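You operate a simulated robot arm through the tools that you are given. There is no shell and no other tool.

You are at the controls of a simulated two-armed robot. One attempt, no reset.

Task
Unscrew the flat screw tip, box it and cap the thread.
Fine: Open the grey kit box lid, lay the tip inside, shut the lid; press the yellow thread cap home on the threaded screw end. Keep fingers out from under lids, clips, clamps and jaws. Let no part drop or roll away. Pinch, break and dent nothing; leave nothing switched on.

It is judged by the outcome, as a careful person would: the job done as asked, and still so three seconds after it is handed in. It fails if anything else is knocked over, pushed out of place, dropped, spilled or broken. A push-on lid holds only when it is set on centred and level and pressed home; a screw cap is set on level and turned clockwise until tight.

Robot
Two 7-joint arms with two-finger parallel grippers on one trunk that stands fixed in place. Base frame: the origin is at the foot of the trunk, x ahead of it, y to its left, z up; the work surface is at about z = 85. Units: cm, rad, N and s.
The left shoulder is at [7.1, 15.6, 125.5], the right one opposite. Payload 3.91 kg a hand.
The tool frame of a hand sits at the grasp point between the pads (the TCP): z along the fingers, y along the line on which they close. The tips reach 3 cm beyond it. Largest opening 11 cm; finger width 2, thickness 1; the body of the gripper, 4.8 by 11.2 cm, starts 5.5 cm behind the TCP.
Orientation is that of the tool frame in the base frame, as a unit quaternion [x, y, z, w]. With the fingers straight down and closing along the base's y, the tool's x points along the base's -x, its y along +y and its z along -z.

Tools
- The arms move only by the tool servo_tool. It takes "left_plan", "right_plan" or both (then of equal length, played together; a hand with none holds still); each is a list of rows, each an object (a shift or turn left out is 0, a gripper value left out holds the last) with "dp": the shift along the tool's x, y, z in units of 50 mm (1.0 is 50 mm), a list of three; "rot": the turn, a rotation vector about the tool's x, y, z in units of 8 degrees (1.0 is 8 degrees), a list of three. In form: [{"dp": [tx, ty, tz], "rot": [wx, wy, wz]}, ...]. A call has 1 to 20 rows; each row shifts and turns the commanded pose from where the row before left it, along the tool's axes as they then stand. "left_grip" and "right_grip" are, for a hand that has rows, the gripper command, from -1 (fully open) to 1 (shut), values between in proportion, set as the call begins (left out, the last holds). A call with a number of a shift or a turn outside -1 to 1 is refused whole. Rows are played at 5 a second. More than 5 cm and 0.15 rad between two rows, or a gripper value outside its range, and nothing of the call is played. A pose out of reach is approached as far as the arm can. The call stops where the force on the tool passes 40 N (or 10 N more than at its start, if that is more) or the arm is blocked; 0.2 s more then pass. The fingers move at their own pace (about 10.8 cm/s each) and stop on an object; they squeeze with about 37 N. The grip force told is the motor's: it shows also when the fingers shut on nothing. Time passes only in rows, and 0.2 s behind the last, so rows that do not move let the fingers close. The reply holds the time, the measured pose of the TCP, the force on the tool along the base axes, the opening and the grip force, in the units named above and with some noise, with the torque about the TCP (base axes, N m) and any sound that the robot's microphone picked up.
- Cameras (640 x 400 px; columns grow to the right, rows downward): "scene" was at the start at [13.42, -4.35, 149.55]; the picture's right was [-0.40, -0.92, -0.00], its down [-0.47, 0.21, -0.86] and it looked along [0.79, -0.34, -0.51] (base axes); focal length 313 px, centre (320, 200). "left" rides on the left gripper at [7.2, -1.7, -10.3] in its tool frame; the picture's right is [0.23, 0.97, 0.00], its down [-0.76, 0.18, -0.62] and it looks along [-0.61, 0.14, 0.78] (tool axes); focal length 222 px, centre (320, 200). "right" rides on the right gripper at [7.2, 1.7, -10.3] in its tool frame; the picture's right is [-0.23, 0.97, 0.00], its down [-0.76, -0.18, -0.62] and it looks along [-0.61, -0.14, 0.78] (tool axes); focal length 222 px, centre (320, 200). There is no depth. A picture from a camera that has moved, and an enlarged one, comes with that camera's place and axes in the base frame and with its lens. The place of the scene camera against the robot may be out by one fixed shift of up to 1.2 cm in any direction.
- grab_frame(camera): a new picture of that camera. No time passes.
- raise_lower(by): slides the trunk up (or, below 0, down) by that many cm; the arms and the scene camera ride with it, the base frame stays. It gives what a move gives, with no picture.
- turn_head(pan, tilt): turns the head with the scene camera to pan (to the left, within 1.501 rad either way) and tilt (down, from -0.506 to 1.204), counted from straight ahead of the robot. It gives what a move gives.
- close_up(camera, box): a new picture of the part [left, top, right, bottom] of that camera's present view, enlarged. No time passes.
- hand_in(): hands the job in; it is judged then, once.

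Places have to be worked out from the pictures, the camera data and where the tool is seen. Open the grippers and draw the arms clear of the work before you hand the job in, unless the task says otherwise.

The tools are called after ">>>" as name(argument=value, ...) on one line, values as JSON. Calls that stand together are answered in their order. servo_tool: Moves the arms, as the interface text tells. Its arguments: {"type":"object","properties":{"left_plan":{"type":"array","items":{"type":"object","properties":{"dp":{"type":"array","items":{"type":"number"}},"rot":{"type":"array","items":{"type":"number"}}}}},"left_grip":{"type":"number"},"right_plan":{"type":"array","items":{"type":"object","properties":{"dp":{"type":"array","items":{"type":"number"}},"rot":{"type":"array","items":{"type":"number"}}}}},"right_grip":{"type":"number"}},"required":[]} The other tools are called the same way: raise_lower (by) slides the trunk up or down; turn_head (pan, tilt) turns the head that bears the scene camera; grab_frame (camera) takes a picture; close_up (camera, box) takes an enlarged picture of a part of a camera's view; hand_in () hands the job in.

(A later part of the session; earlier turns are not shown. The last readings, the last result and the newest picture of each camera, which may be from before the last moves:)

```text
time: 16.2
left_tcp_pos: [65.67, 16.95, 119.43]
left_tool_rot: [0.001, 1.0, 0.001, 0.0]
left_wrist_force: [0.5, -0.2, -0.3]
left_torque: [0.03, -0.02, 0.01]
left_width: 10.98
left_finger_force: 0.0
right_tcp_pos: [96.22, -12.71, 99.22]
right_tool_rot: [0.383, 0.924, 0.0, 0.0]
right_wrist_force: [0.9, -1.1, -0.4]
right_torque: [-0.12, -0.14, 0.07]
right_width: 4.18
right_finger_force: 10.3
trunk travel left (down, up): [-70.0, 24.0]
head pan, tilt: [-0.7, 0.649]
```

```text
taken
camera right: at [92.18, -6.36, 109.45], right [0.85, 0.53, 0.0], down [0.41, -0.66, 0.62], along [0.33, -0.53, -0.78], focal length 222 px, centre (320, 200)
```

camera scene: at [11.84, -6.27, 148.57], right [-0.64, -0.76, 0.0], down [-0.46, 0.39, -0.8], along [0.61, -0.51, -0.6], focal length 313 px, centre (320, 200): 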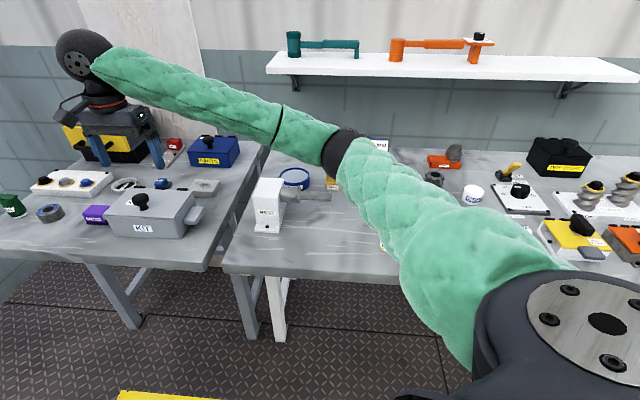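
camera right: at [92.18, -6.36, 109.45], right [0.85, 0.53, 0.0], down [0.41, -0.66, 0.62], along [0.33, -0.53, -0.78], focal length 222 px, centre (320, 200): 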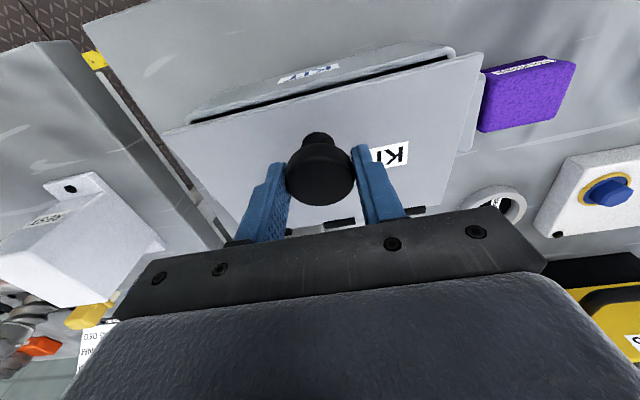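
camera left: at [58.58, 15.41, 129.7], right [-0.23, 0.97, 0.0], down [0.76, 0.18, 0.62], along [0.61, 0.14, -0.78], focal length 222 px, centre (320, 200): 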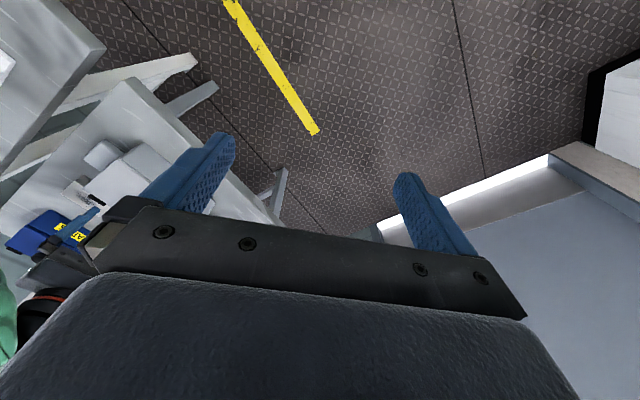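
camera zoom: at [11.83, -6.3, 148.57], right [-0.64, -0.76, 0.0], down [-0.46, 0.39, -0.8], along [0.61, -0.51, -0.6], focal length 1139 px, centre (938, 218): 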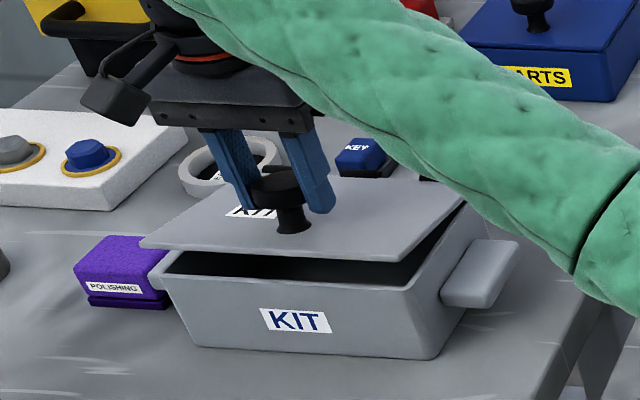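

The lid is about 15° open and the box stays in place. I continue to about 35°, beginning to tilt the hand outward as it goes.

>>> servo_tool(right_plan=[{"dp": [-0.08, 0, -0.158]}, {"dp": [-0.09, 0, -0.148]}, {"dp": [-0.11, 0, -0.13], "rot": [0, -0.375, 0]}, {"dp": [-0.115, 0, -0.124], "rot": [0, -0.375, 0]}])

>>> close_up(camera="scene", box=[80, 140, 220, 250])

>>> grab_frame(camera="right")

```text
time: 17.2
left_tcp_pos: [65.66, 17.04, 119.48]
left_tool_rot: [0.0, 1.0, -0.001, 0.0]
left_wrist_force: [-1.1, 0.6, 1.1]
left_torque: [0.0, 0.02, 0.0]
left_width: 11.02
left_finger_force: 0.0
right_tcp_pos: [97.43, -13.99, 102.03]
right_tool_rot: [0.383, 0.922, -0.02, 0.048]
right_wrist_force: [-1.4, -0.3, -0.3]
right_torque: [0.2, -0.05, 0.02]
right_width: 4.18
right_finger_force: 9.6
trunk travel left (down, up): [-70.0, 24.0]
head pan, tilt: [-0.7, 0.649]
```

```text
3.64 times, centred on (150, 195) of scene
camera zoom: at [11.84, -6.27, 148.57], right [-0.64, -0.76, 0.0], down [-0.46, 0.39, -0.8], along [0.61, -0.51, -0.6], focal length 1139 px, centre (938, 218)
```

zoom: 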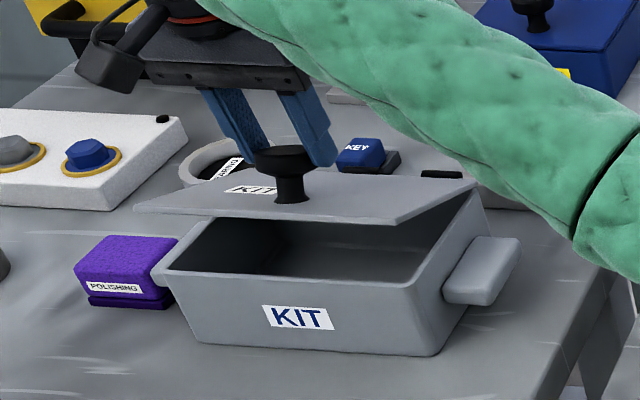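

```text
taken
camera right: at [92.81, -6.92, 111.42], right [0.85, 0.53, 0.02], down [0.36, -0.61, 0.7], along [0.38, -0.58, -0.71], focal length 222 px, centre (320, 200)
```

right: 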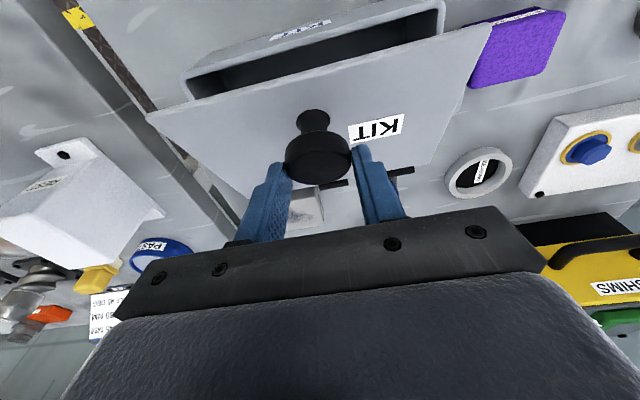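

About 35° open now, box still in place. I continue to about 55°.

>>> servo_tool(right_plan=[{"dp": [-0.141, 0, -0.092], "rot": [0, -0.375, 0]}, {"dp": [-0.146, 0, -0.084], "rot": [0, -0.375, 0]}, {"dp": [-0.161, 0, -0.045], "rot": [0, -0.375, 0]}, {"dp": [-0.163, 0, -0.036], "rot": [0, -0.375, 0]}])

>>> close_up(camera="scene", box=[80, 140, 220, 250])

>>> grab_frame(camera="right")

```text
time: 18.2
left_tcp_pos: [65.7, 16.91, 119.5]
left_tool_rot: [0.0, 1.0, -0.001, 0.0]
left_wrist_force: [0.3, -0.1, 0.4]
left_torque: [0.01, -0.01, 0.01]
left_width: 11.0
left_finger_force: 0.0
right_tcp_pos: [99.48, -15.92, 103.85]
right_tool_rot: [0.378, 0.912, -0.061, 0.146]
right_wrist_force: [1.0, 0.4, 0.1]
right_torque: [-0.01, 0.01, 0.0]
right_width: 4.11
right_finger_force: 0.1
trunk travel left (down, up): [-70.0, 24.0]
head pan, tilt: [-0.7, 0.649]
```

```text
3.64 times, centred on (150, 195) of scene
camera zoom: at [11.81, -6.27, 148.58], right [-0.64, -0.76, 0.0], down [-0.46, 0.39, -0.8], along [0.61, -0.51, -0.6], focal length 1139 px, centre (938, 218)
```

zoom: 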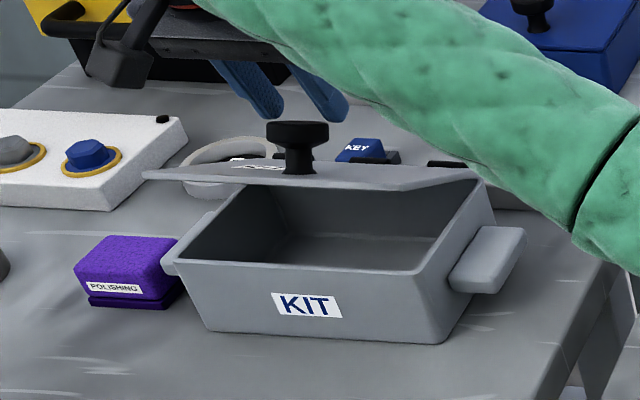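

```text
taken
camera right: at [93.59, -7.57, 111.35], right [0.84, 0.54, 0.07], down [0.25, -0.5, 0.83], along [0.48, -0.68, -0.56], focal length 222 px, centre (320, 200)
```

right: 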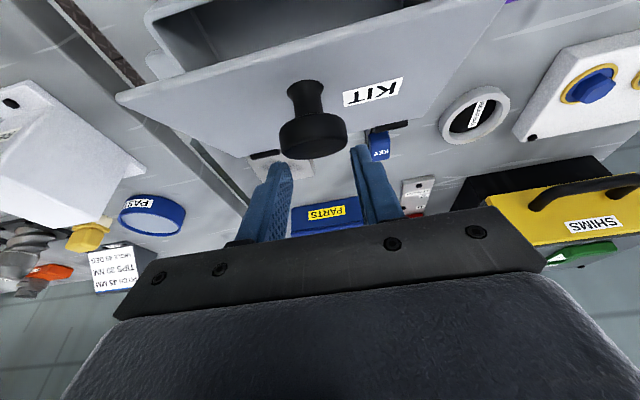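

The knob slipped out of the light hold at about 45°, and the lid seems to hang there by itself. I let a moment pass without moving to see whether it stays.

>>> servo_tool(right_plan=[{"dp": [0, 0, 0]}])

>>> close_up(camera="scene", box=[80, 140, 220, 250])

>>> grab_frame(camera="right")

```text
time: 18.6
left_tcp_pos: [65.63, 17.02, 119.58]
left_tool_rot: [0.0, 1.0, 0.0, 0.0]
left_wrist_force: [0.5, 0.2, 0.1]
left_torque: [0.03, 0.01, -0.02]
left_width: 10.96
left_finger_force: 0.1
right_tcp_pos: [99.51, -15.94, 103.91]
right_tool_rot: [0.378, 0.912, -0.06, 0.145]
right_wrist_force: [-0.7, -0.8, 0.5]
right_torque: [-0.04, 0.04, 0.03]
right_width: 4.08
right_finger_force: 0.1
trunk travel left (down, up): [-70.0, 24.0]
head pan, tilt: [-0.7, 0.649]
```

```text
3.64 times, centred on (150, 195) of scene
camera zoom: at [11.83, -6.28, 148.57], right [-0.64, -0.76, 0.0], down [-0.46, 0.39, -0.8], along [0.61, -0.51, -0.6], focal length 1139 px, centre (938, 218)
```

zoom: 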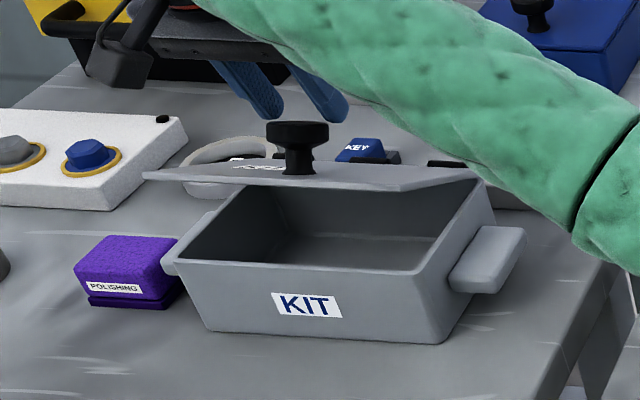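

```text
taken
camera right: at [93.59, -7.56, 111.32], right [0.84, 0.54, 0.07], down [0.25, -0.5, 0.83], along [0.48, -0.68, -0.56], focal length 222 px, centre (320, 200)
```

right: 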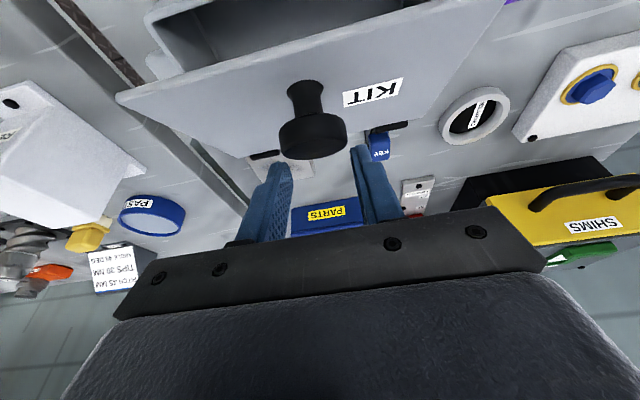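

The lid stays where it is by itself (friction hinge), so it needn't be held. I check how much the box moved and whether the KEY block or stone behind it were touched.

>>> close_up(camera="right", box=[230, 60, 470, 220])

>>> close_up(camera="scene", box=[130, 160, 220, 220])

>>> close_up(camera="left", box=[0, 120, 200, 260])

```text
2.50 times, centred on (350, 140) of right
camera zoom: at [93.59, -7.56, 111.32], right [0.84, 0.54, 0.07], down [0.25, -0.5, 0.83], along [0.48, -0.68, -0.56], focal length 555 px, centre (245, 350)
```

zoom: 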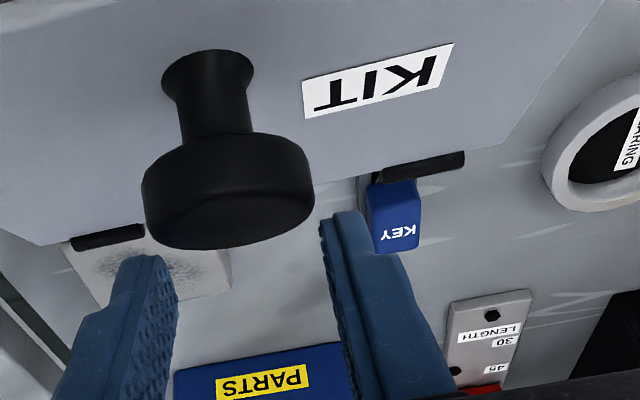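

```text
6.67 times, centred on (175, 190) of scene
camera zoom: at [11.83, -6.28, 148.57], right [-0.64, -0.76, 0.0], down [-0.46, 0.39, -0.8], along [0.61, -0.51, -0.6], focal length 2088 px, centre (1287, 267)
```

zoom: 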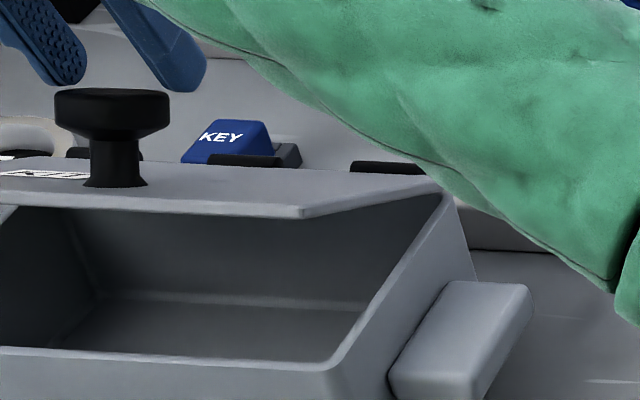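

```text
2.86 times, centred on (100, 190) of left
camera zoom: at [58.49, 15.38, 129.75], right [-0.23, 0.97, 0.0], down [0.76, 0.18, 0.62], along [0.61, 0.14, -0.78], focal length 635 px, centre (949, 229)
```

zoom: 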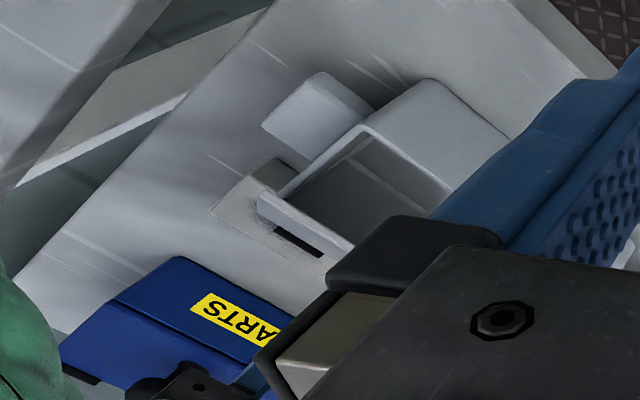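

The lid is really only about 28° open: the light hold let the fingers slide up the knob while the box crept about 2 cm back. Since the lid stays by itself, I'll regrip firmly and turn the hand together with the lid, slowly. First I open the fingers, back off and tilt the hand outward to lie nearly parallel to the lid.

>>> servo_tool(right_plan=[{"dp": [0.547, 0, -0.388]}, {"dp": [0.547, 0, -0.388]}, {"dp": [0.547, 0, -0.388]}, {"rot": [0, -0.917, 0]}, {"rot": [0, -0.917, 0]}, {"rot": [0, -0.917, 0]}, {"rot": [0, -0.917, 0]}, {"rot": [0, -0.917, 0]}, {"rot": [0, -0.917, 0]}], right_grip=0.0)

>>> grab_frame(camera="right")

>>> close_up(camera="scene", box=[80, 110, 240, 250])

```text
time: 20.6
left_tcp_pos: [65.8, 17.05, 119.53]
left_tool_rot: [0.0, 1.0, 0.0, 0.0]
left_wrist_force: [0.2, -0.3, -0.5]
left_torque: [0.0, 0.0, 0.04]
left_width: 10.98
left_finger_force: 0.0
right_tcp_pos: [92.58, -9.28, 107.03]
right_tool_rot: [0.328, 0.792, -0.198, 0.476]
right_wrist_force: [0.0, -0.1, 0.1]
right_torque: [-0.01, 0.0, 0.01]
right_width: 5.51
right_finger_force: 0.0
trunk travel left (down, up): [-70.0, 24.0]
head pan, tilt: [-0.7, 0.649]
```

```text
taken
camera right: at [84.94, 0.84, 105.19], right [0.76, 0.61, 0.2], down [-0.26, 0.01, 0.96], along [0.59, -0.79, 0.17], focal length 222 px, centre (320, 200)
```

right: 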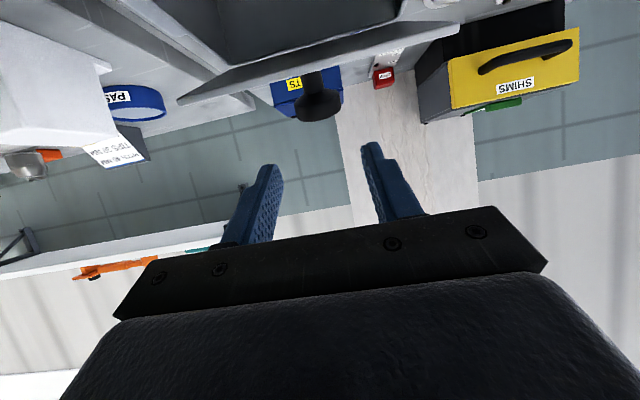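

```text
2.86 times, centred on (160, 180) of scene
camera zoom: at [11.86, -6.28, 148.58], right [-0.64, -0.76, 0.0], down [-0.46, 0.39, -0.8], along [0.61, -0.51, -0.6], focal length 895 px, centre (777, 257)
```

zoom: 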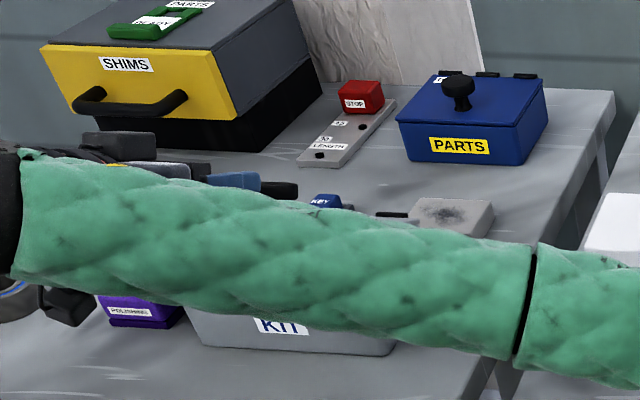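

The hand is tilted 62° and the knob head again works out at n≈80.5, z≈100 straight ahead of the fingers. I move to a point about 6 cm in front of the knob along the finger direction and check.

>>> servo_tool(right_plan=[{"dp": [0.231, 0.025, 0.417]}, {"dp": [0.231, 0.025, 0.417]}], right_grip=-0.1)

>>> grab_frame(camera="right")

```text
time: 21.2
left_tcp_pos: [65.66, 17.02, 119.48]
left_tool_rot: [0.0, 1.0, 0.0, 0.0]
left_wrist_force: [-0.7, -0.5, 0.8]
left_torque: [-0.04, -0.01, 0.02]
left_width: 10.99
left_finger_force: 0.0
right_tcp_pos: [94.51, -10.95, 103.1]
right_tool_rot: [0.327, 0.792, -0.197, 0.477]
right_wrist_force: [-0.3, -0.9, 0.1]
right_torque: [0.02, 0.01, 0.03]
right_width: 6.04
right_finger_force: 0.1
trunk travel left (down, up): [-70.0, 24.0]
head pan, tilt: [-0.7, 0.649]
```

```text
taken
camera right: at [86.86, -0.77, 101.31], right [0.76, 0.61, 0.2], down [-0.26, 0.01, 0.96], along [0.59, -0.79, 0.17], focal length 222 px, centre (320, 200)
```

right: 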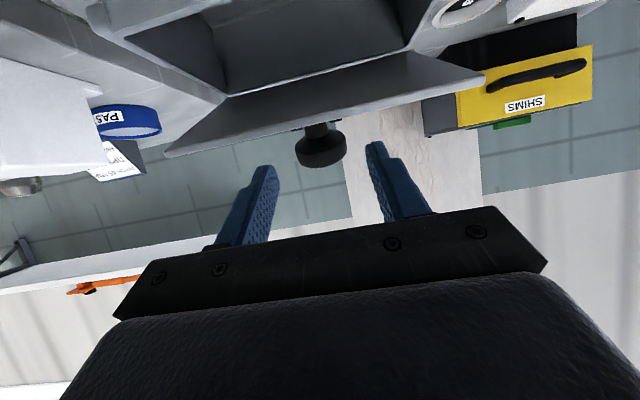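

The knob is straight ahead, about 6 cm away and roughly centred. I advance around it in three steps, slightly raised off the lid.

>>> servo_tool(right_plan=[{"dp": [-0.04, 0, 0.4]}, {"dp": [-0.03, 0, 0.4]}, {"dp": [0, 0, 0.36]}])

>>> grab_frame(camera="right")

```text
time: 22.0
left_tcp_pos: [65.66, 16.96, 119.5]
left_tool_rot: [0.0, 1.0, 0.0, 0.0]
left_wrist_force: [0.4, -0.2, -0.2]
left_torque: [0.05, -0.01, 0.01]
left_width: 11.0
left_finger_force: 0.0
right_tcp_pos: [98.32, -14.69, 100.53]
right_tool_rot: [0.328, 0.792, -0.198, 0.476]
right_wrist_force: [0.3, -0.4, 0.7]
right_torque: [-0.02, 0.01, 0.01]
right_width: 6.04
right_finger_force: 0.1
trunk travel left (down, up): [-70.0, 24.0]
head pan, tilt: [-0.7, 0.649]
```

```text
taken
camera right: at [90.67, -4.54, 98.86], right [0.76, 0.61, 0.2], down [-0.26, 0.01, 0.97], along [0.59, -0.79, 0.17], focal length 222 px, centre (320, 200)
```

right: 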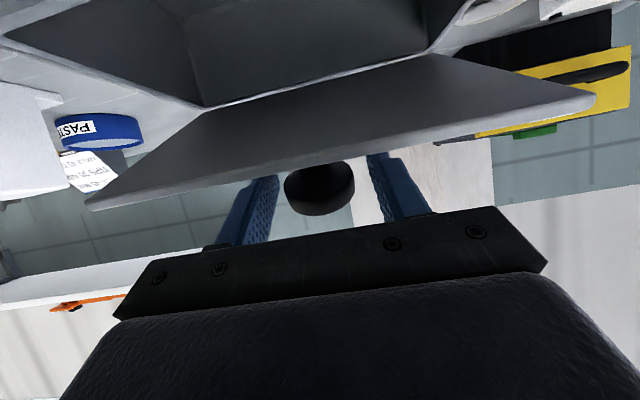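

The fingers straddle the knob; the view gives the lid at about 30° with the hinge near n = 87.5, z = 92.5. I close firmly here.

>>> servo_tool(right_plan=[{"dp": [0, 0, 0]}, {"dp": [0, 0, 0]}, {"dp": [0, 0, 0]}], right_grip=1)

>>> grab_frame(camera="right")

```text
time: 22.8
left_tcp_pos: [65.65, 17.04, 119.51]
left_tool_rot: [-0.001, 1.0, 0.001, 0.0]
left_wrist_force: [-0.1, -0.1, 0.0]
left_torque: [-0.03, 0.0, 0.0]
left_width: 10.98
left_finger_force: 0.2
right_tcp_pos: [98.2, -14.62, 100.74]
right_tool_rot: [0.328, 0.792, -0.198, 0.476]
right_wrist_force: [0.9, -1.3, 0.6]
right_torque: [-0.34, 0.08, 0.12]
right_width: 4.1
right_finger_force: 36.8
trunk travel left (down, up): [-70.0, 24.0]
head pan, tilt: [-0.7, 0.649]
```

```text
taken
camera right: at [90.63, -4.53, 98.86], right [0.76, 0.61, 0.2], down [-0.26, 0.01, 0.97], along [0.59, -0.79, 0.17], focal length 222 px, centre (320, 200)
```

right: 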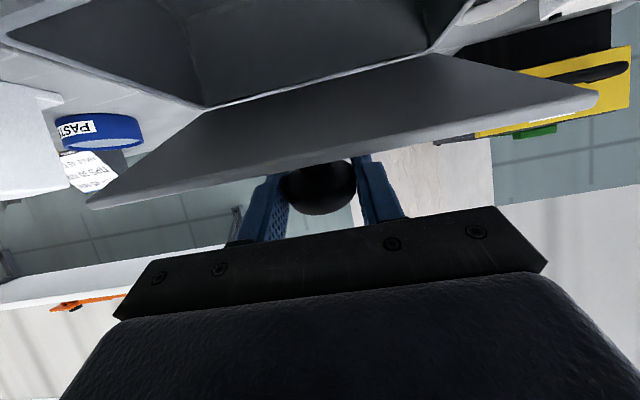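

The knob is held firmly (4.1 cm, 37 N) and nothing shifted. Now I turn hand and lid together about the hinge, slowly, by about 10°.

>>> servo_tool(right_plan=[{"dp": [-0.0365, 0, 0.0124], "rot": [0, 0.125, 0]}, {"dp": [-0.0365, 0, 0.0124], "rot": [0, 0.125, 0]}, {"dp": [-0.0365, 0, 0.0124], "rot": [0, 0.125, 0]}, {"dp": [-0.0365, 0, 0.0124], "rot": [0, 0.125, 0]}, {"dp": [-0.0365, 0, 0.0124], "rot": [0, 0.125, 0]}, {"dp": [-0.0365, 0, 0.0124], "rot": [0, 0.125, 0]}, {"dp": [-0.0365, 0, 0.0124], "rot": [0, 0.125, 0]}, {"dp": [-0.0365, 0, 0.0124], "rot": [0, 0.125, 0]}, {"dp": [-0.0365, 0, 0.0124], "rot": [0, 0.125, 0]}, {"dp": [-0.0365, 0, 0.0124], "rot": [0, 0.125, 0]}])

>>> grab_frame(camera="right")

>>> close_up(camera="scene", box=[80, 110, 240, 250])

```text
time: 25.0
left_tcp_pos: [65.59, 17.01, 119.55]
left_tool_rot: [0.0, 1.0, 0.0, 0.0]
left_wrist_force: [0.1, -0.4, -0.7]
left_torque: [-0.01, -0.03, -0.01]
left_width: 10.98
left_finger_force: 0.0
right_tcp_pos: [99.32, -15.67, 101.81]
right_tool_rot: [0.343, 0.83, -0.168, 0.406]
right_wrist_force: [1.2, 0.7, 6.8]
right_torque: [-0.3, -0.47, -0.21]
right_width: 4.1
right_finger_force: 36.7
trunk travel left (down, up): [-70.0, 24.0]
head pan, tilt: [-0.7, 0.649]
```

```text
taken
camera right: at [91.61, -5.52, 102.26], right [0.79, 0.59, 0.18], down [-0.14, -0.11, 0.98], along [0.6, -0.8, 0.0], focal length 222 px, centre (320, 200)
```

right: 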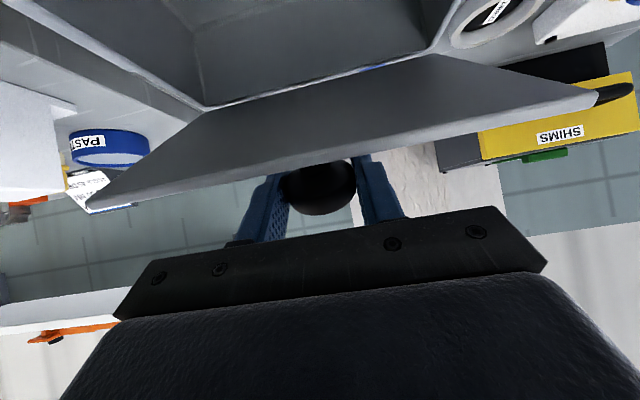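

```text
2.86 times, centred on (160, 180) of scene
camera zoom: at [11.77, -6.24, 148.59], right [-0.64, -0.77, 0.0], down [-0.46, 0.39, -0.8], along [0.61, -0.51, -0.6], focal length 895 px, centre (777, 257)
```

zoom: 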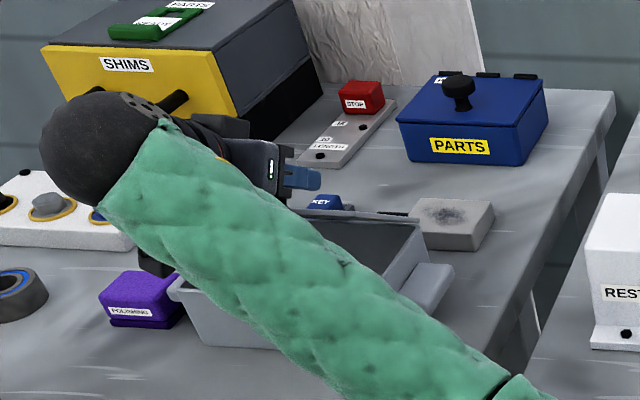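

The lid follows, now about 40°, with a slight 7 N down-press on it. I correct the arc a little upward and continue another 12° slowly.

>>> servo_tool(right_plan=[{"dp": [-0.054, 0, -0.0014], "rot": [0, 0.125, 0]}, {"dp": [-0.0382, 0, 0.0109], "rot": [0, 0.125, 0]}, {"dp": [-0.0382, 0, 0.0109], "rot": [0, 0.125, 0]}, {"dp": [-0.0382, 0, 0.0109], "rot": [0, 0.125, 0]}, {"dp": [-0.0382, 0, 0.0109], "rot": [0, 0.125, 0]}, {"dp": [-0.0382, 0, 0.0109], "rot": [0, 0.125, 0]}, {"dp": [-0.0382, 0, 0.0109], "rot": [0, 0.125, 0]}, {"dp": [-0.0382, 0, 0.0109], "rot": [0, 0.125, 0]}, {"dp": [-0.0382, 0, 0.0109], "rot": [0, 0.125, 0]}, {"dp": [-0.0382, 0, 0.0109], "rot": [0, 0.125, 0]}, {"dp": [-0.0382, 0, 0.0109], "rot": [0, 0.125, 0]}, {"dp": [-0.0382, 0, 0.0109], "rot": [0, 0.125, 0]}])

>>> grab_frame(camera="right")

>>> close_up(camera="scene", box=[80, 110, 240, 250])

```text
time: 27.6
left_tcp_pos: [65.71, 17.06, 119.53]
left_tool_rot: [0.0, 1.0, 0.0, -0.001]
left_wrist_force: [0.3, 0.1, 0.2]
left_torque: [0.01, 0.01, -0.04]
left_width: 11.01
left_finger_force: 0.0
right_tcp_pos: [100.8, -16.89, 103.07]
right_tool_rot: [0.359, 0.869, -0.131, 0.316]
right_wrist_force: [2.2, -0.5, -1.0]
right_torque: [-0.13, 0.16, 0.04]
right_width: 4.1
right_finger_force: 36.7
trunk travel left (down, up): [-70.0, 24.0]
head pan, tilt: [-0.7, 0.649]
```

```text
taken
camera right: at [93.38, -7.2, 106.13], right [0.81, 0.57, 0.15], down [0.0, -0.25, 0.97], along [0.58, -0.78, -0.21], focal length 222 px, centre (320, 200)
```

right: 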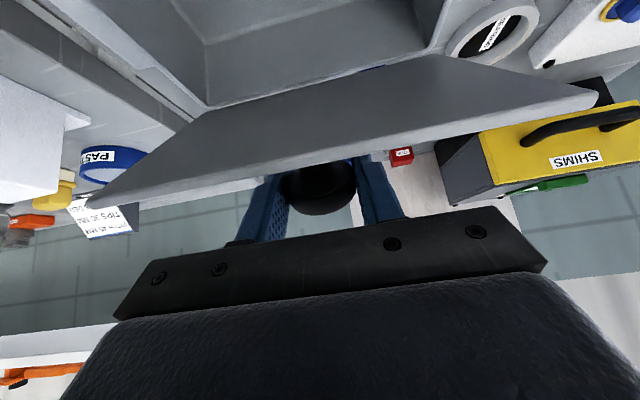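

```text
2.86 times, centred on (160, 180) of scene
camera zoom: at [11.88, -6.26, 148.57], right [-0.64, -0.76, 0.0], down [-0.46, 0.39, -0.8], along [0.61, -0.51, -0.61], focal length 895 px, centre (777, 257)
```

zoom: 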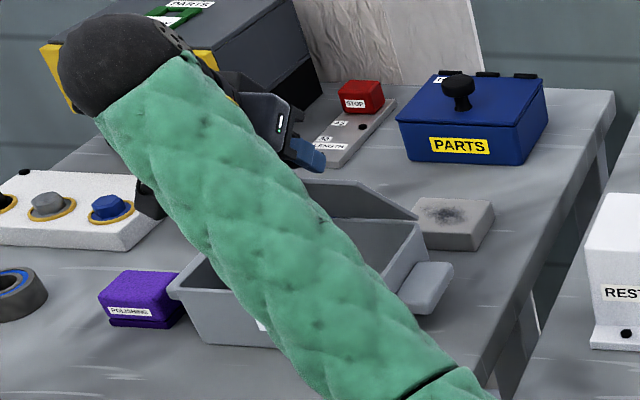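

The lid is now at about 52° with small forces and the box steady. I continue another 12°.

>>> servo_tool(right_plan=[{"dp": [-0.0382, 0, 0.0109], "rot": [0, 0.125, 0]}, {"dp": [-0.0382, 0, 0.0109], "rot": [0, 0.125, 0]}, {"dp": [-0.0382, 0, 0.0109], "rot": [0, 0.125, 0]}, {"dp": [-0.0382, 0, 0.0109], "rot": [0, 0.125, 0]}, {"dp": [-0.0382, 0, 0.0109], "rot": [0, 0.125, 0]}, {"dp": [-0.0382, 0, 0.0109], "rot": [0, 0.125, 0]}, {"dp": [-0.0382, 0, 0.0109], "rot": [0, 0.125, 0]}, {"dp": [-0.0382, 0, 0.0109], "rot": [0, 0.125, 0]}, {"dp": [-0.0382, 0, 0.0109], "rot": [0, 0.125, 0]}, {"dp": [-0.0382, 0, 0.0109], "rot": [0, 0.125, 0]}, {"dp": [-0.0382, 0, 0.0109], "rot": [0, 0.125, 0]}, {"dp": [-0.0382, 0, 0.0109], "rot": [0, 0.125, 0]}])

>>> grab_frame(camera="right")

>>> close_up(camera="scene", box=[80, 110, 240, 250])

```text
time: 30.2
left_tcp_pos: [65.66, 17.11, 119.44]
left_tool_rot: [0.0, 1.0, 0.0, -0.001]
left_wrist_force: [-0.5, 0.4, -0.7]
left_torque: [0.0, -0.02, 0.04]
left_width: 11.0
left_finger_force: 0.0
right_tcp_pos: [102.42, -18.71, 103.76]
right_tool_rot: [0.37, 0.897, -0.093, 0.224]
right_wrist_force: [0.6, 0.4, 0.1]
right_torque: [0.08, -0.05, -0.1]
right_width: 4.09
right_finger_force: 37.2
trunk travel left (down, up): [-70.0, 24.0]
head pan, tilt: [-0.7, 0.649]
```

```text
taken
camera right: at [95.63, -9.5, 109.39], right [0.83, 0.55, 0.11], down [0.14, -0.39, 0.91], along [0.54, -0.74, -0.41], focal length 222 px, centre (320, 200)
```

right: 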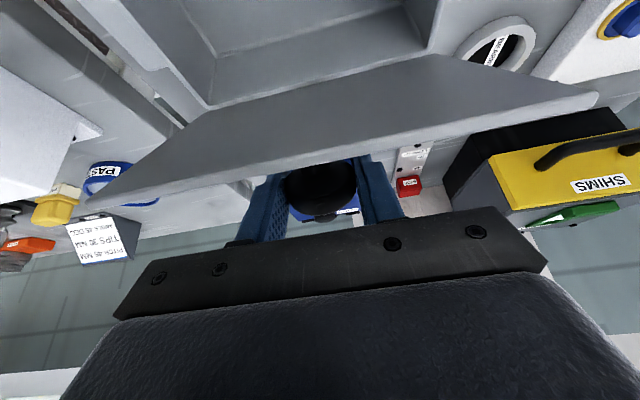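

```text
2.86 times, centred on (160, 180) of scene
camera zoom: at [11.88, -6.28, 148.57], right [-0.64, -0.76, 0.0], down [-0.46, 0.39, -0.8], along [0.61, -0.51, -0.61], focal length 895 px, centre (777, 257)
```

zoom: 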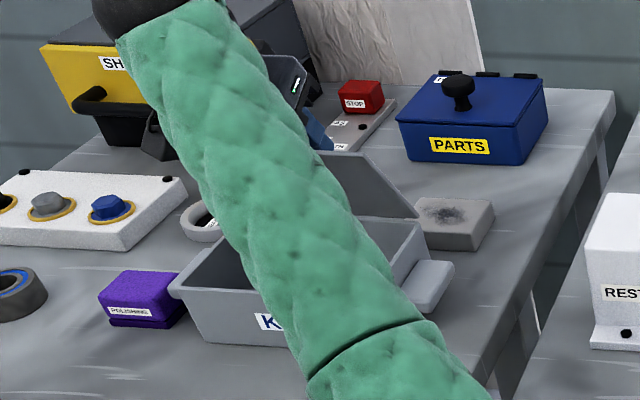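

Now about 64° open, box steady, forces near zero. Another 12°.

>>> servo_tool(right_plan=[{"dp": [-0.0382, 0, 0.0109], "rot": [0, 0.125, 0]}, {"dp": [-0.0382, 0, 0.0109], "rot": [0, 0.125, 0]}, {"dp": [-0.0382, 0, 0.0109], "rot": [0, 0.125, 0]}, {"dp": [-0.0382, 0, 0.0109], "rot": [0, 0.125, 0]}, {"dp": [-0.0382, 0, 0.0109], "rot": [0, 0.125, 0]}, {"dp": [-0.0382, 0, 0.0109], "rot": [0, 0.125, 0]}, {"dp": [-0.0382, 0, 0.0109], "rot": [0, 0.125, 0]}, {"dp": [-0.0382, 0, 0.0109], "rot": [0, 0.125, 0]}, {"dp": [-0.0382, 0, 0.0109], "rot": [0, 0.125, 0]}, {"dp": [-0.0382, 0, 0.0109], "rot": [0, 0.125, 0]}, {"dp": [-0.0382, 0, 0.0109], "rot": [0, 0.125, 0]}, {"dp": [-0.0382, 0, 0.0109], "rot": [0, 0.125, 0]}])

>>> grab_frame(camera="right")

>>> close_up(camera="scene", box=[80, 110, 240, 250])

```text
time: 32.8
left_tcp_pos: [65.71, 17.03, 119.48]
left_tool_rot: [0.0, 1.0, 0.0, -0.001]
left_wrist_force: [-0.2, -0.6, -0.6]
left_torque: [0.0, 0.01, -0.02]
left_width: 11.0
left_finger_force: 0.1
right_tcp_pos: [104.1, -20.33, 104.17]
right_tool_rot: [0.378, 0.915, -0.053, 0.129]
right_wrist_force: [0.7, 1.0, -0.2]
right_torque: [-0.17, 0.06, 0.05]
right_width: 4.12
right_finger_force: 37.1
trunk travel left (down, up): [-70.0, 24.0]
head pan, tilt: [-0.7, 0.649]
```

```text
taken
camera right: at [98.3, -12.09, 111.98], right [0.84, 0.54, 0.06], down [0.27, -0.52, 0.81], along [0.47, -0.66, -0.58], focal length 222 px, centre (320, 200)
```

right: 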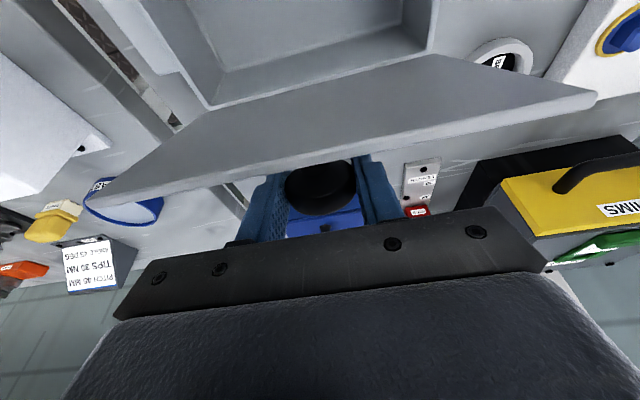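

```text
2.86 times, centred on (160, 180) of scene
camera zoom: at [11.88, -6.28, 148.57], right [-0.64, -0.76, 0.0], down [-0.46, 0.39, -0.8], along [0.61, -0.51, -0.61], focal length 895 px, centre (777, 257)
```

zoom: 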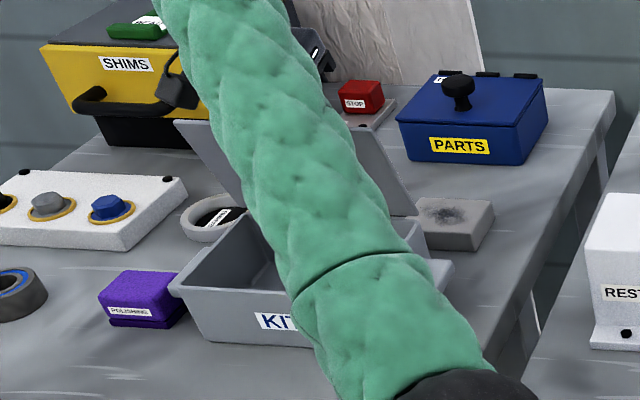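

Lid at about 76° and still in reach. I continue 14° more to roughly upright.

>>> servo_tool(right_plan=[{"dp": [-0.0382, 0, 0.0109], "rot": [0, 0.125, 0]}, {"dp": [-0.0382, 0, 0.0109], "rot": [0, 0.125, 0]}, {"dp": [-0.0382, 0, 0.0109], "rot": [0, 0.125, 0]}, {"dp": [-0.0382, 0, 0.0109], "rot": [0, 0.125, 0]}, {"dp": [-0.0382, 0, 0.0109], "rot": [0, 0.125, 0]}, {"dp": [-0.0382, 0, 0.0109], "rot": [0, 0.125, 0]}, {"dp": [-0.0382, 0, 0.0109], "rot": [0, 0.125, 0]}, {"dp": [-0.0382, 0, 0.0109], "rot": [0, 0.125, 0]}, {"dp": [-0.0382, 0, 0.0109], "rot": [0, 0.125, 0]}, {"dp": [-0.0382, 0, 0.0109], "rot": [0, 0.125, 0]}, {"dp": [-0.0382, 0, 0.0109], "rot": [0, 0.125, 0]}, {"dp": [-0.0382, 0, 0.0109], "rot": [0, 0.125, 0]}, {"dp": [-0.0382, 0, 0.0109], "rot": [0, 0.125, 0]}, {"dp": [-0.0382, 0, 0.0109], "rot": [0, 0.125, 0]}])

>>> grab_frame(camera="right")

>>> close_up(camera="scene", box=[80, 110, 240, 250])

```text
time: 35.8
left_tcp_pos: [65.66, 17.03, 119.4]
left_tool_rot: [0.0, 1.0, 0.0, -0.001]
left_wrist_force: [0.2, 0.1, 0.4]
left_torque: [0.0, -0.01, -0.01]
left_width: 10.98
left_finger_force: 0.1
right_tcp_pos: [105.87, -22.32, 103.88]
right_tool_rot: [0.383, 0.924, -0.006, 0.017]
right_wrist_force: [1.0, 0.4, 0.5]
right_torque: [-0.16, -0.06, -0.08]
right_width: 4.1
right_finger_force: 36.8
trunk travel left (down, up): [-70.0, 24.0]
head pan, tilt: [-0.7, 0.649]
```

```text
taken
camera right: at [101.82, -15.65, 113.83], right [0.85, 0.53, 0.01], down [0.4, -0.65, 0.65], along [0.35, -0.55, -0.76], focal length 222 px, centre (320, 200)
```

right: 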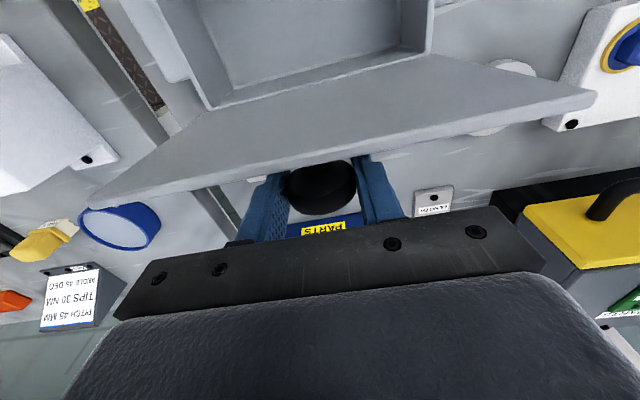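

```text
2.86 times, centred on (160, 180) of scene
camera zoom: at [11.89, -6.29, 148.57], right [-0.64, -0.76, 0.0], down [-0.46, 0.39, -0.8], along [0.61, -0.51, -0.61], focal length 895 px, centre (777, 257)
```

zoom: 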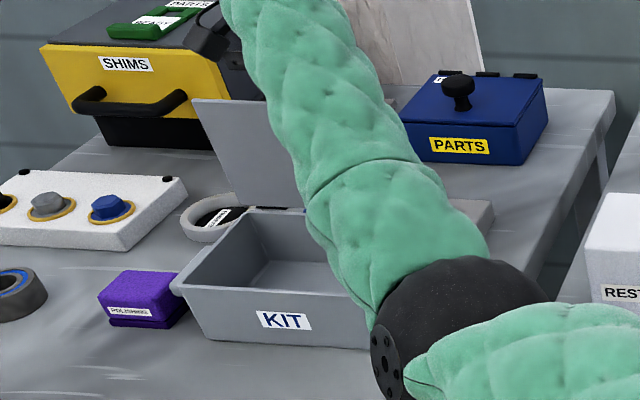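

The lid stands upright, the hand is vertical, and the box is open and steady. I release the knob and let a second pass before withdrawing.

>>> servo_tool(right_plan=[{"dp": [0, 0, 0]}, {"dp": [0, 0, 0]}, {"dp": [0, 0, 0]}, {"dp": [0, 0, 0]}], right_grip=-0.1)

>>> grab_frame(camera="right")

>>> close_up(camera="scene", box=[80, 110, 240, 250])

```text
time: 36.8
left_tcp_pos: [65.59, 17.07, 119.48]
left_tool_rot: [0.0, 1.0, 0.0, 0.0]
left_wrist_force: [0.3, -0.1, 0.5]
left_torque: [0.0, 0.01, 0.02]
left_width: 11.0
left_finger_force: 0.0
right_tcp_pos: [105.86, -22.25, 104.07]
right_tool_rot: [0.383, 0.924, -0.007, 0.017]
right_wrist_force: [-0.4, 0.2, 0.1]
right_torque: [0.0, -0.01, -0.01]
right_width: 6.04
right_finger_force: 0.1
trunk travel left (down, up): [-70.0, 24.0]
head pan, tilt: [-0.7, 0.649]
```

```text
taken
camera right: at [101.79, -15.62, 113.83], right [0.85, 0.53, 0.01], down [0.4, -0.65, 0.65], along [0.35, -0.55, -0.76], focal length 222 px, centre (320, 200)
```

right: 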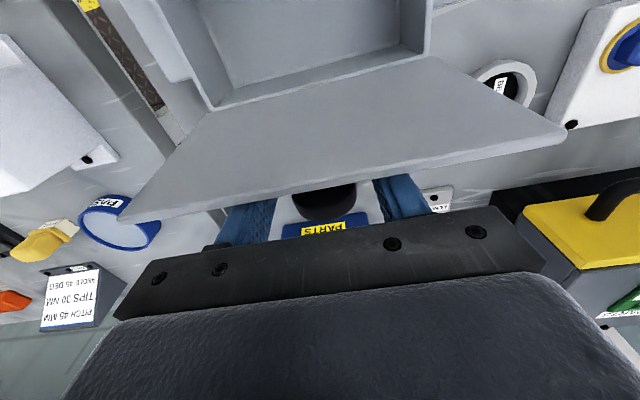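

```text
2.86 times, centred on (160, 180) of scene
camera zoom: at [11.85, -6.28, 148.57], right [-0.64, -0.76, 0.0], down [-0.46, 0.39, -0.8], along [0.61, -0.51, -0.6], focal length 895 px, centre (777, 257)
```

zoom: 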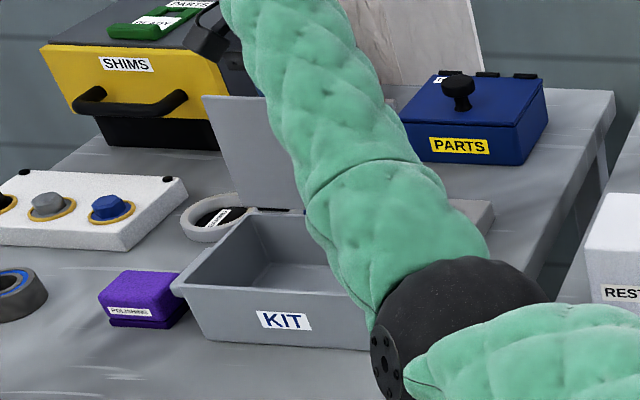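

After the release the lid swung a few degrees further back. I wait a moment to see where it settles.

>>> servo_tool(right_plan=[{"dp": [0, 0, 0]}, {"dp": [0, 0, 0]}, {"dp": [0, 0, 0]}, {"dp": [0, 0, 0]}])

>>> grab_frame(camera="right")

>>> close_up(camera="scene", box=[80, 110, 240, 250])

```text
time: 37.8
left_tcp_pos: [65.66, 16.98, 119.58]
left_tool_rot: [0.0, 1.0, 0.0, -0.001]
left_wrist_force: [0.8, -0.3, 0.8]
left_torque: [0.01, 0.01, -0.01]
left_width: 10.99
left_finger_force: 0.0
right_tcp_pos: [105.99, -22.18, 103.99]
right_tool_rot: [0.383, 0.924, -0.006, 0.017]
right_wrist_force: [0.7, -0.6, 0.2]
right_torque: [0.03, 0.0, 0.03]
right_width: 6.06
right_finger_force: 0.2
trunk travel left (down, up): [-70.0, 24.0]
head pan, tilt: [-0.7, 0.649]
```

```text
taken
camera right: at [101.79, -15.62, 113.84], right [0.85, 0.53, 0.01], down [0.4, -0.65, 0.65], along [0.35, -0.55, -0.76], focal length 222 px, centre (320, 200)
```

right: 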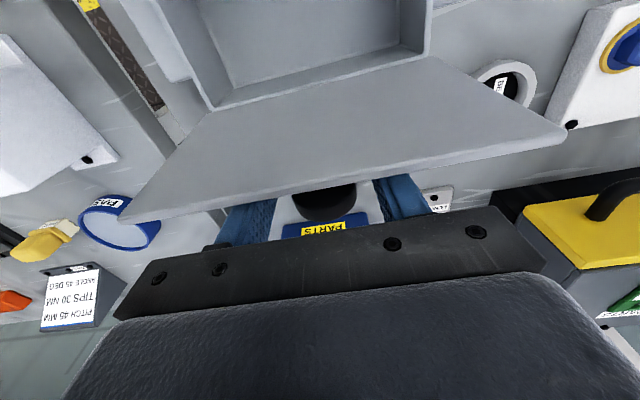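

```text
2.86 times, centred on (160, 180) of scene
camera zoom: at [11.85, -6.27, 148.57], right [-0.64, -0.76, 0.0], down [-0.46, 0.39, -0.8], along [0.61, -0.51, -0.6], focal length 895 px, centre (777, 257)
```

zoom: 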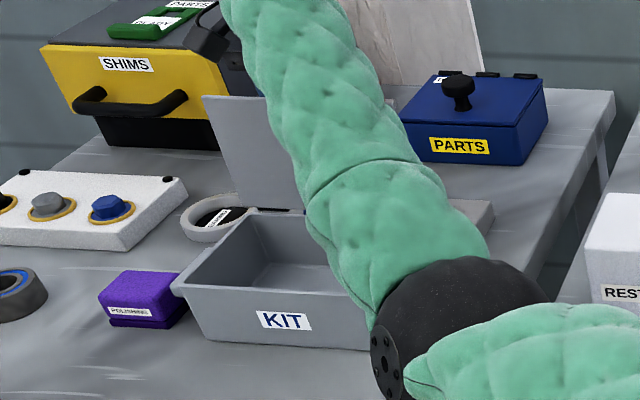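

The lid rests steadily at about 93°. I draw the hand straight up off the knob, slightly outward.

>>> servo_tool(right_plan=[{"dp": [-0.05, 0, -0.3]}, {"dp": [-0.05, 0, -0.5]}, {"dp": [0, 0, -0.7]}, {"dp": [0, 0, -0.8]}, {"dp": [0, 0, -0.8]}])

>>> grab_frame(camera="right")

>>> grab_frame(camera="scene")

```text
time: 39.0
left_tcp_pos: [65.53, 16.96, 119.6]
left_tool_rot: [0.0, 1.0, 0.0, 0.0]
left_wrist_force: [0.0, 0.4, -0.4]
left_torque: [0.01, -0.01, 0.05]
left_width: 11.02
left_finger_force: 0.1
right_tcp_pos: [105.77, -22.14, 119.57]
right_tool_rot: [0.382, 0.924, -0.007, 0.017]
right_wrist_force: [-0.1, -0.1, 0.0]
right_torque: [0.02, -0.06, 0.0]
right_width: 6.04
right_finger_force: 0.1
trunk travel left (down, up): [-70.0, 24.0]
head pan, tilt: [-0.7, 0.649]
```

```text
taken
camera right: at [101.57, -15.49, 129.43], right [0.85, 0.53, 0.01], down [0.4, -0.65, 0.65], along [0.35, -0.55, -0.76], focal length 222 px, centre (320, 200)
```

right: 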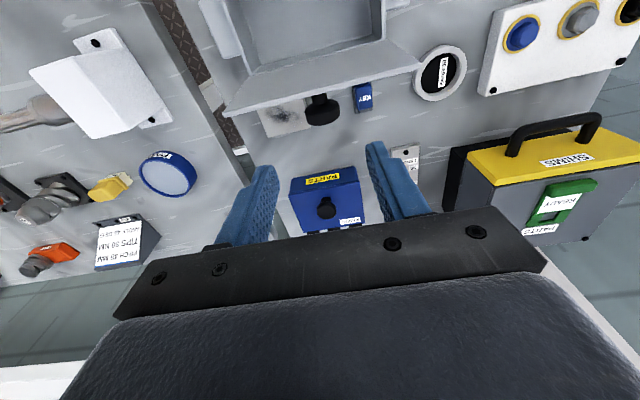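

```text
taken
camera scene: at [11.7, -6.21, 148.58], right [-0.64, -0.76, 0.0], down [-0.46, 0.39, -0.8], along [0.61, -0.51, -0.6], focal length 313 px, centre (320, 200)
```

scene: 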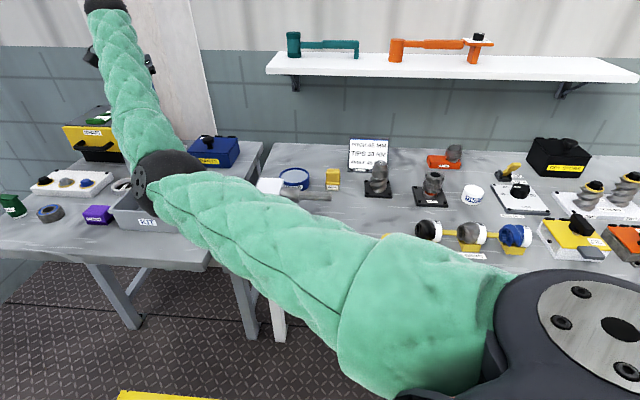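

The hand is clear and the box stays open. Now I carry the right hand at height back to the TIP screw on the right-hand table.

>>> servo_tool(right_plan=[{"dp": [-0.0716, -0.956, 0], "rot": [0, 0.25, 0]}, {"dp": [-0.0716, -0.956, 0]}, {"dp": [-0.0716, -0.956, 0]}, {"dp": [-0.0716, -0.956, 0]}, {"dp": [-0.0716, -0.956, 0]}, {"dp": [-0.0716, -0.956, 0]}, {"dp": [-0.0716, -0.956, 0]}, {"dp": [-0.0716, -0.956, 0]}, {"dp": [-0.0716, -0.956, 0]}, {"dp": [-0.0716, -0.956, 0]}, {"dp": [-0.0716, -0.956, 0]}, {"dp": [-0.0716, -0.956, 0]}, {"dp": [-0.0716, -0.956, 0]}, {"dp": [-0.0716, -0.956, 0]}], right_grip=-1)

>>> grab_frame(camera="right")

>>> grab_frame(camera="scene")

```text
time: 42.0
left_tcp_pos: [65.45, 16.88, 119.56]
left_tool_rot: [-0.001, 1.0, 0.001, -0.001]
left_wrist_force: [-0.2, 0.0, 0.9]
left_torque: [-0.01, 0.0, -0.01]
left_width: 11.01
left_finger_force: 0.0
right_tcp_pos: [62.01, -73.23, 119.3]
right_tool_rot: [0.382, 0.924, -0.001, 0.0]
right_wrist_force: [0.0, -0.9, 0.2]
right_torque: [0.0, -0.02, -0.01]
right_width: 11.01
right_finger_force: 0.0
trunk travel left (down, up): [-70.0, 24.0]
head pan, tilt: [-0.7, 0.649]
```

```text
taken
camera right: at [58.07, -66.89, 129.45], right [0.85, 0.53, 0.0], down [0.41, -0.66, 0.62], along [0.33, -0.53, -0.78], focal length 222 px, centre (320, 200)
```

right: 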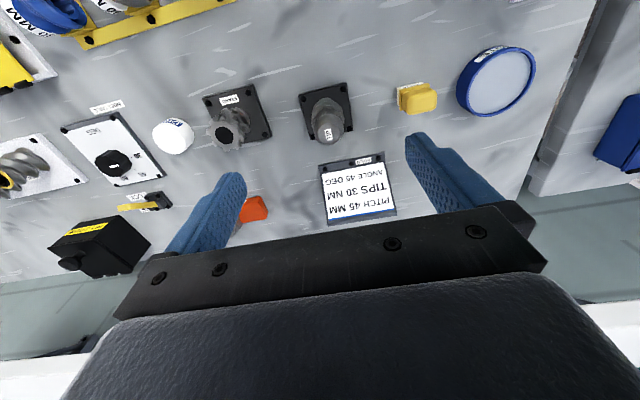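

```text
taken
camera scene: at [11.76, -6.45, 148.58], right [-0.64, -0.77, 0.0], down [-0.46, 0.39, -0.8], along [0.61, -0.51, -0.61], focal length 313 px, centre (320, 200)
```

scene: 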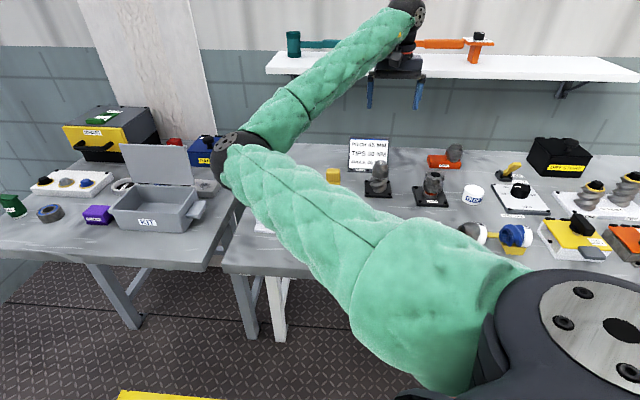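

The box stands open in the scene view. I enlarge the right camera's view of the tip to read its position and the direction of its hexagon flats.

>>> close_up(camera="right", box=[290, 75, 370, 155])

>>> close_up(camera="right", box=[305, 90, 355, 150])

```text
5.00 times, centred on (330, 115) of right
camera zoom: at [58.07, -66.89, 129.45], right [0.85, 0.53, 0.0], down [0.41, -0.66, 0.62], along [0.33, -0.53, -0.78], focal length 1111 px, centre (270, 625)
```

zoom: 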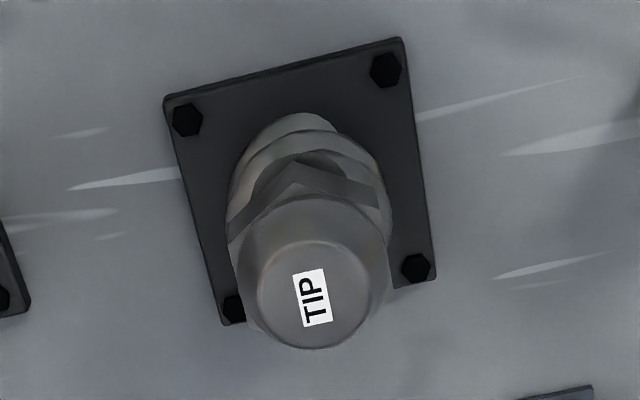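

```text
6.67 times, centred on (330, 120) of right
camera zoom: at [58.07, -66.89, 129.45], right [0.85, 0.53, 0.0], down [0.41, -0.66, 0.62], along [0.33, -0.53, -0.78], focal length 1481 px, centre (253, 733)
```

zoom: 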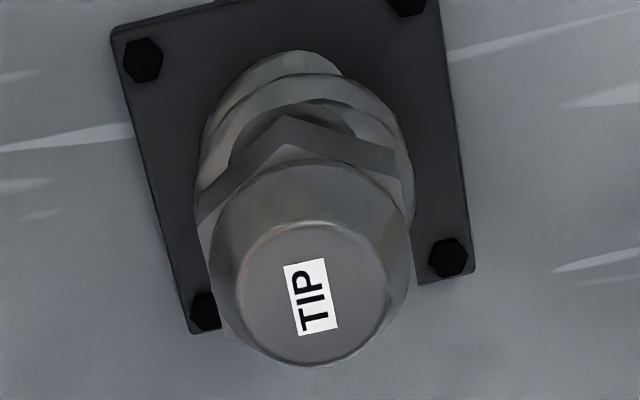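

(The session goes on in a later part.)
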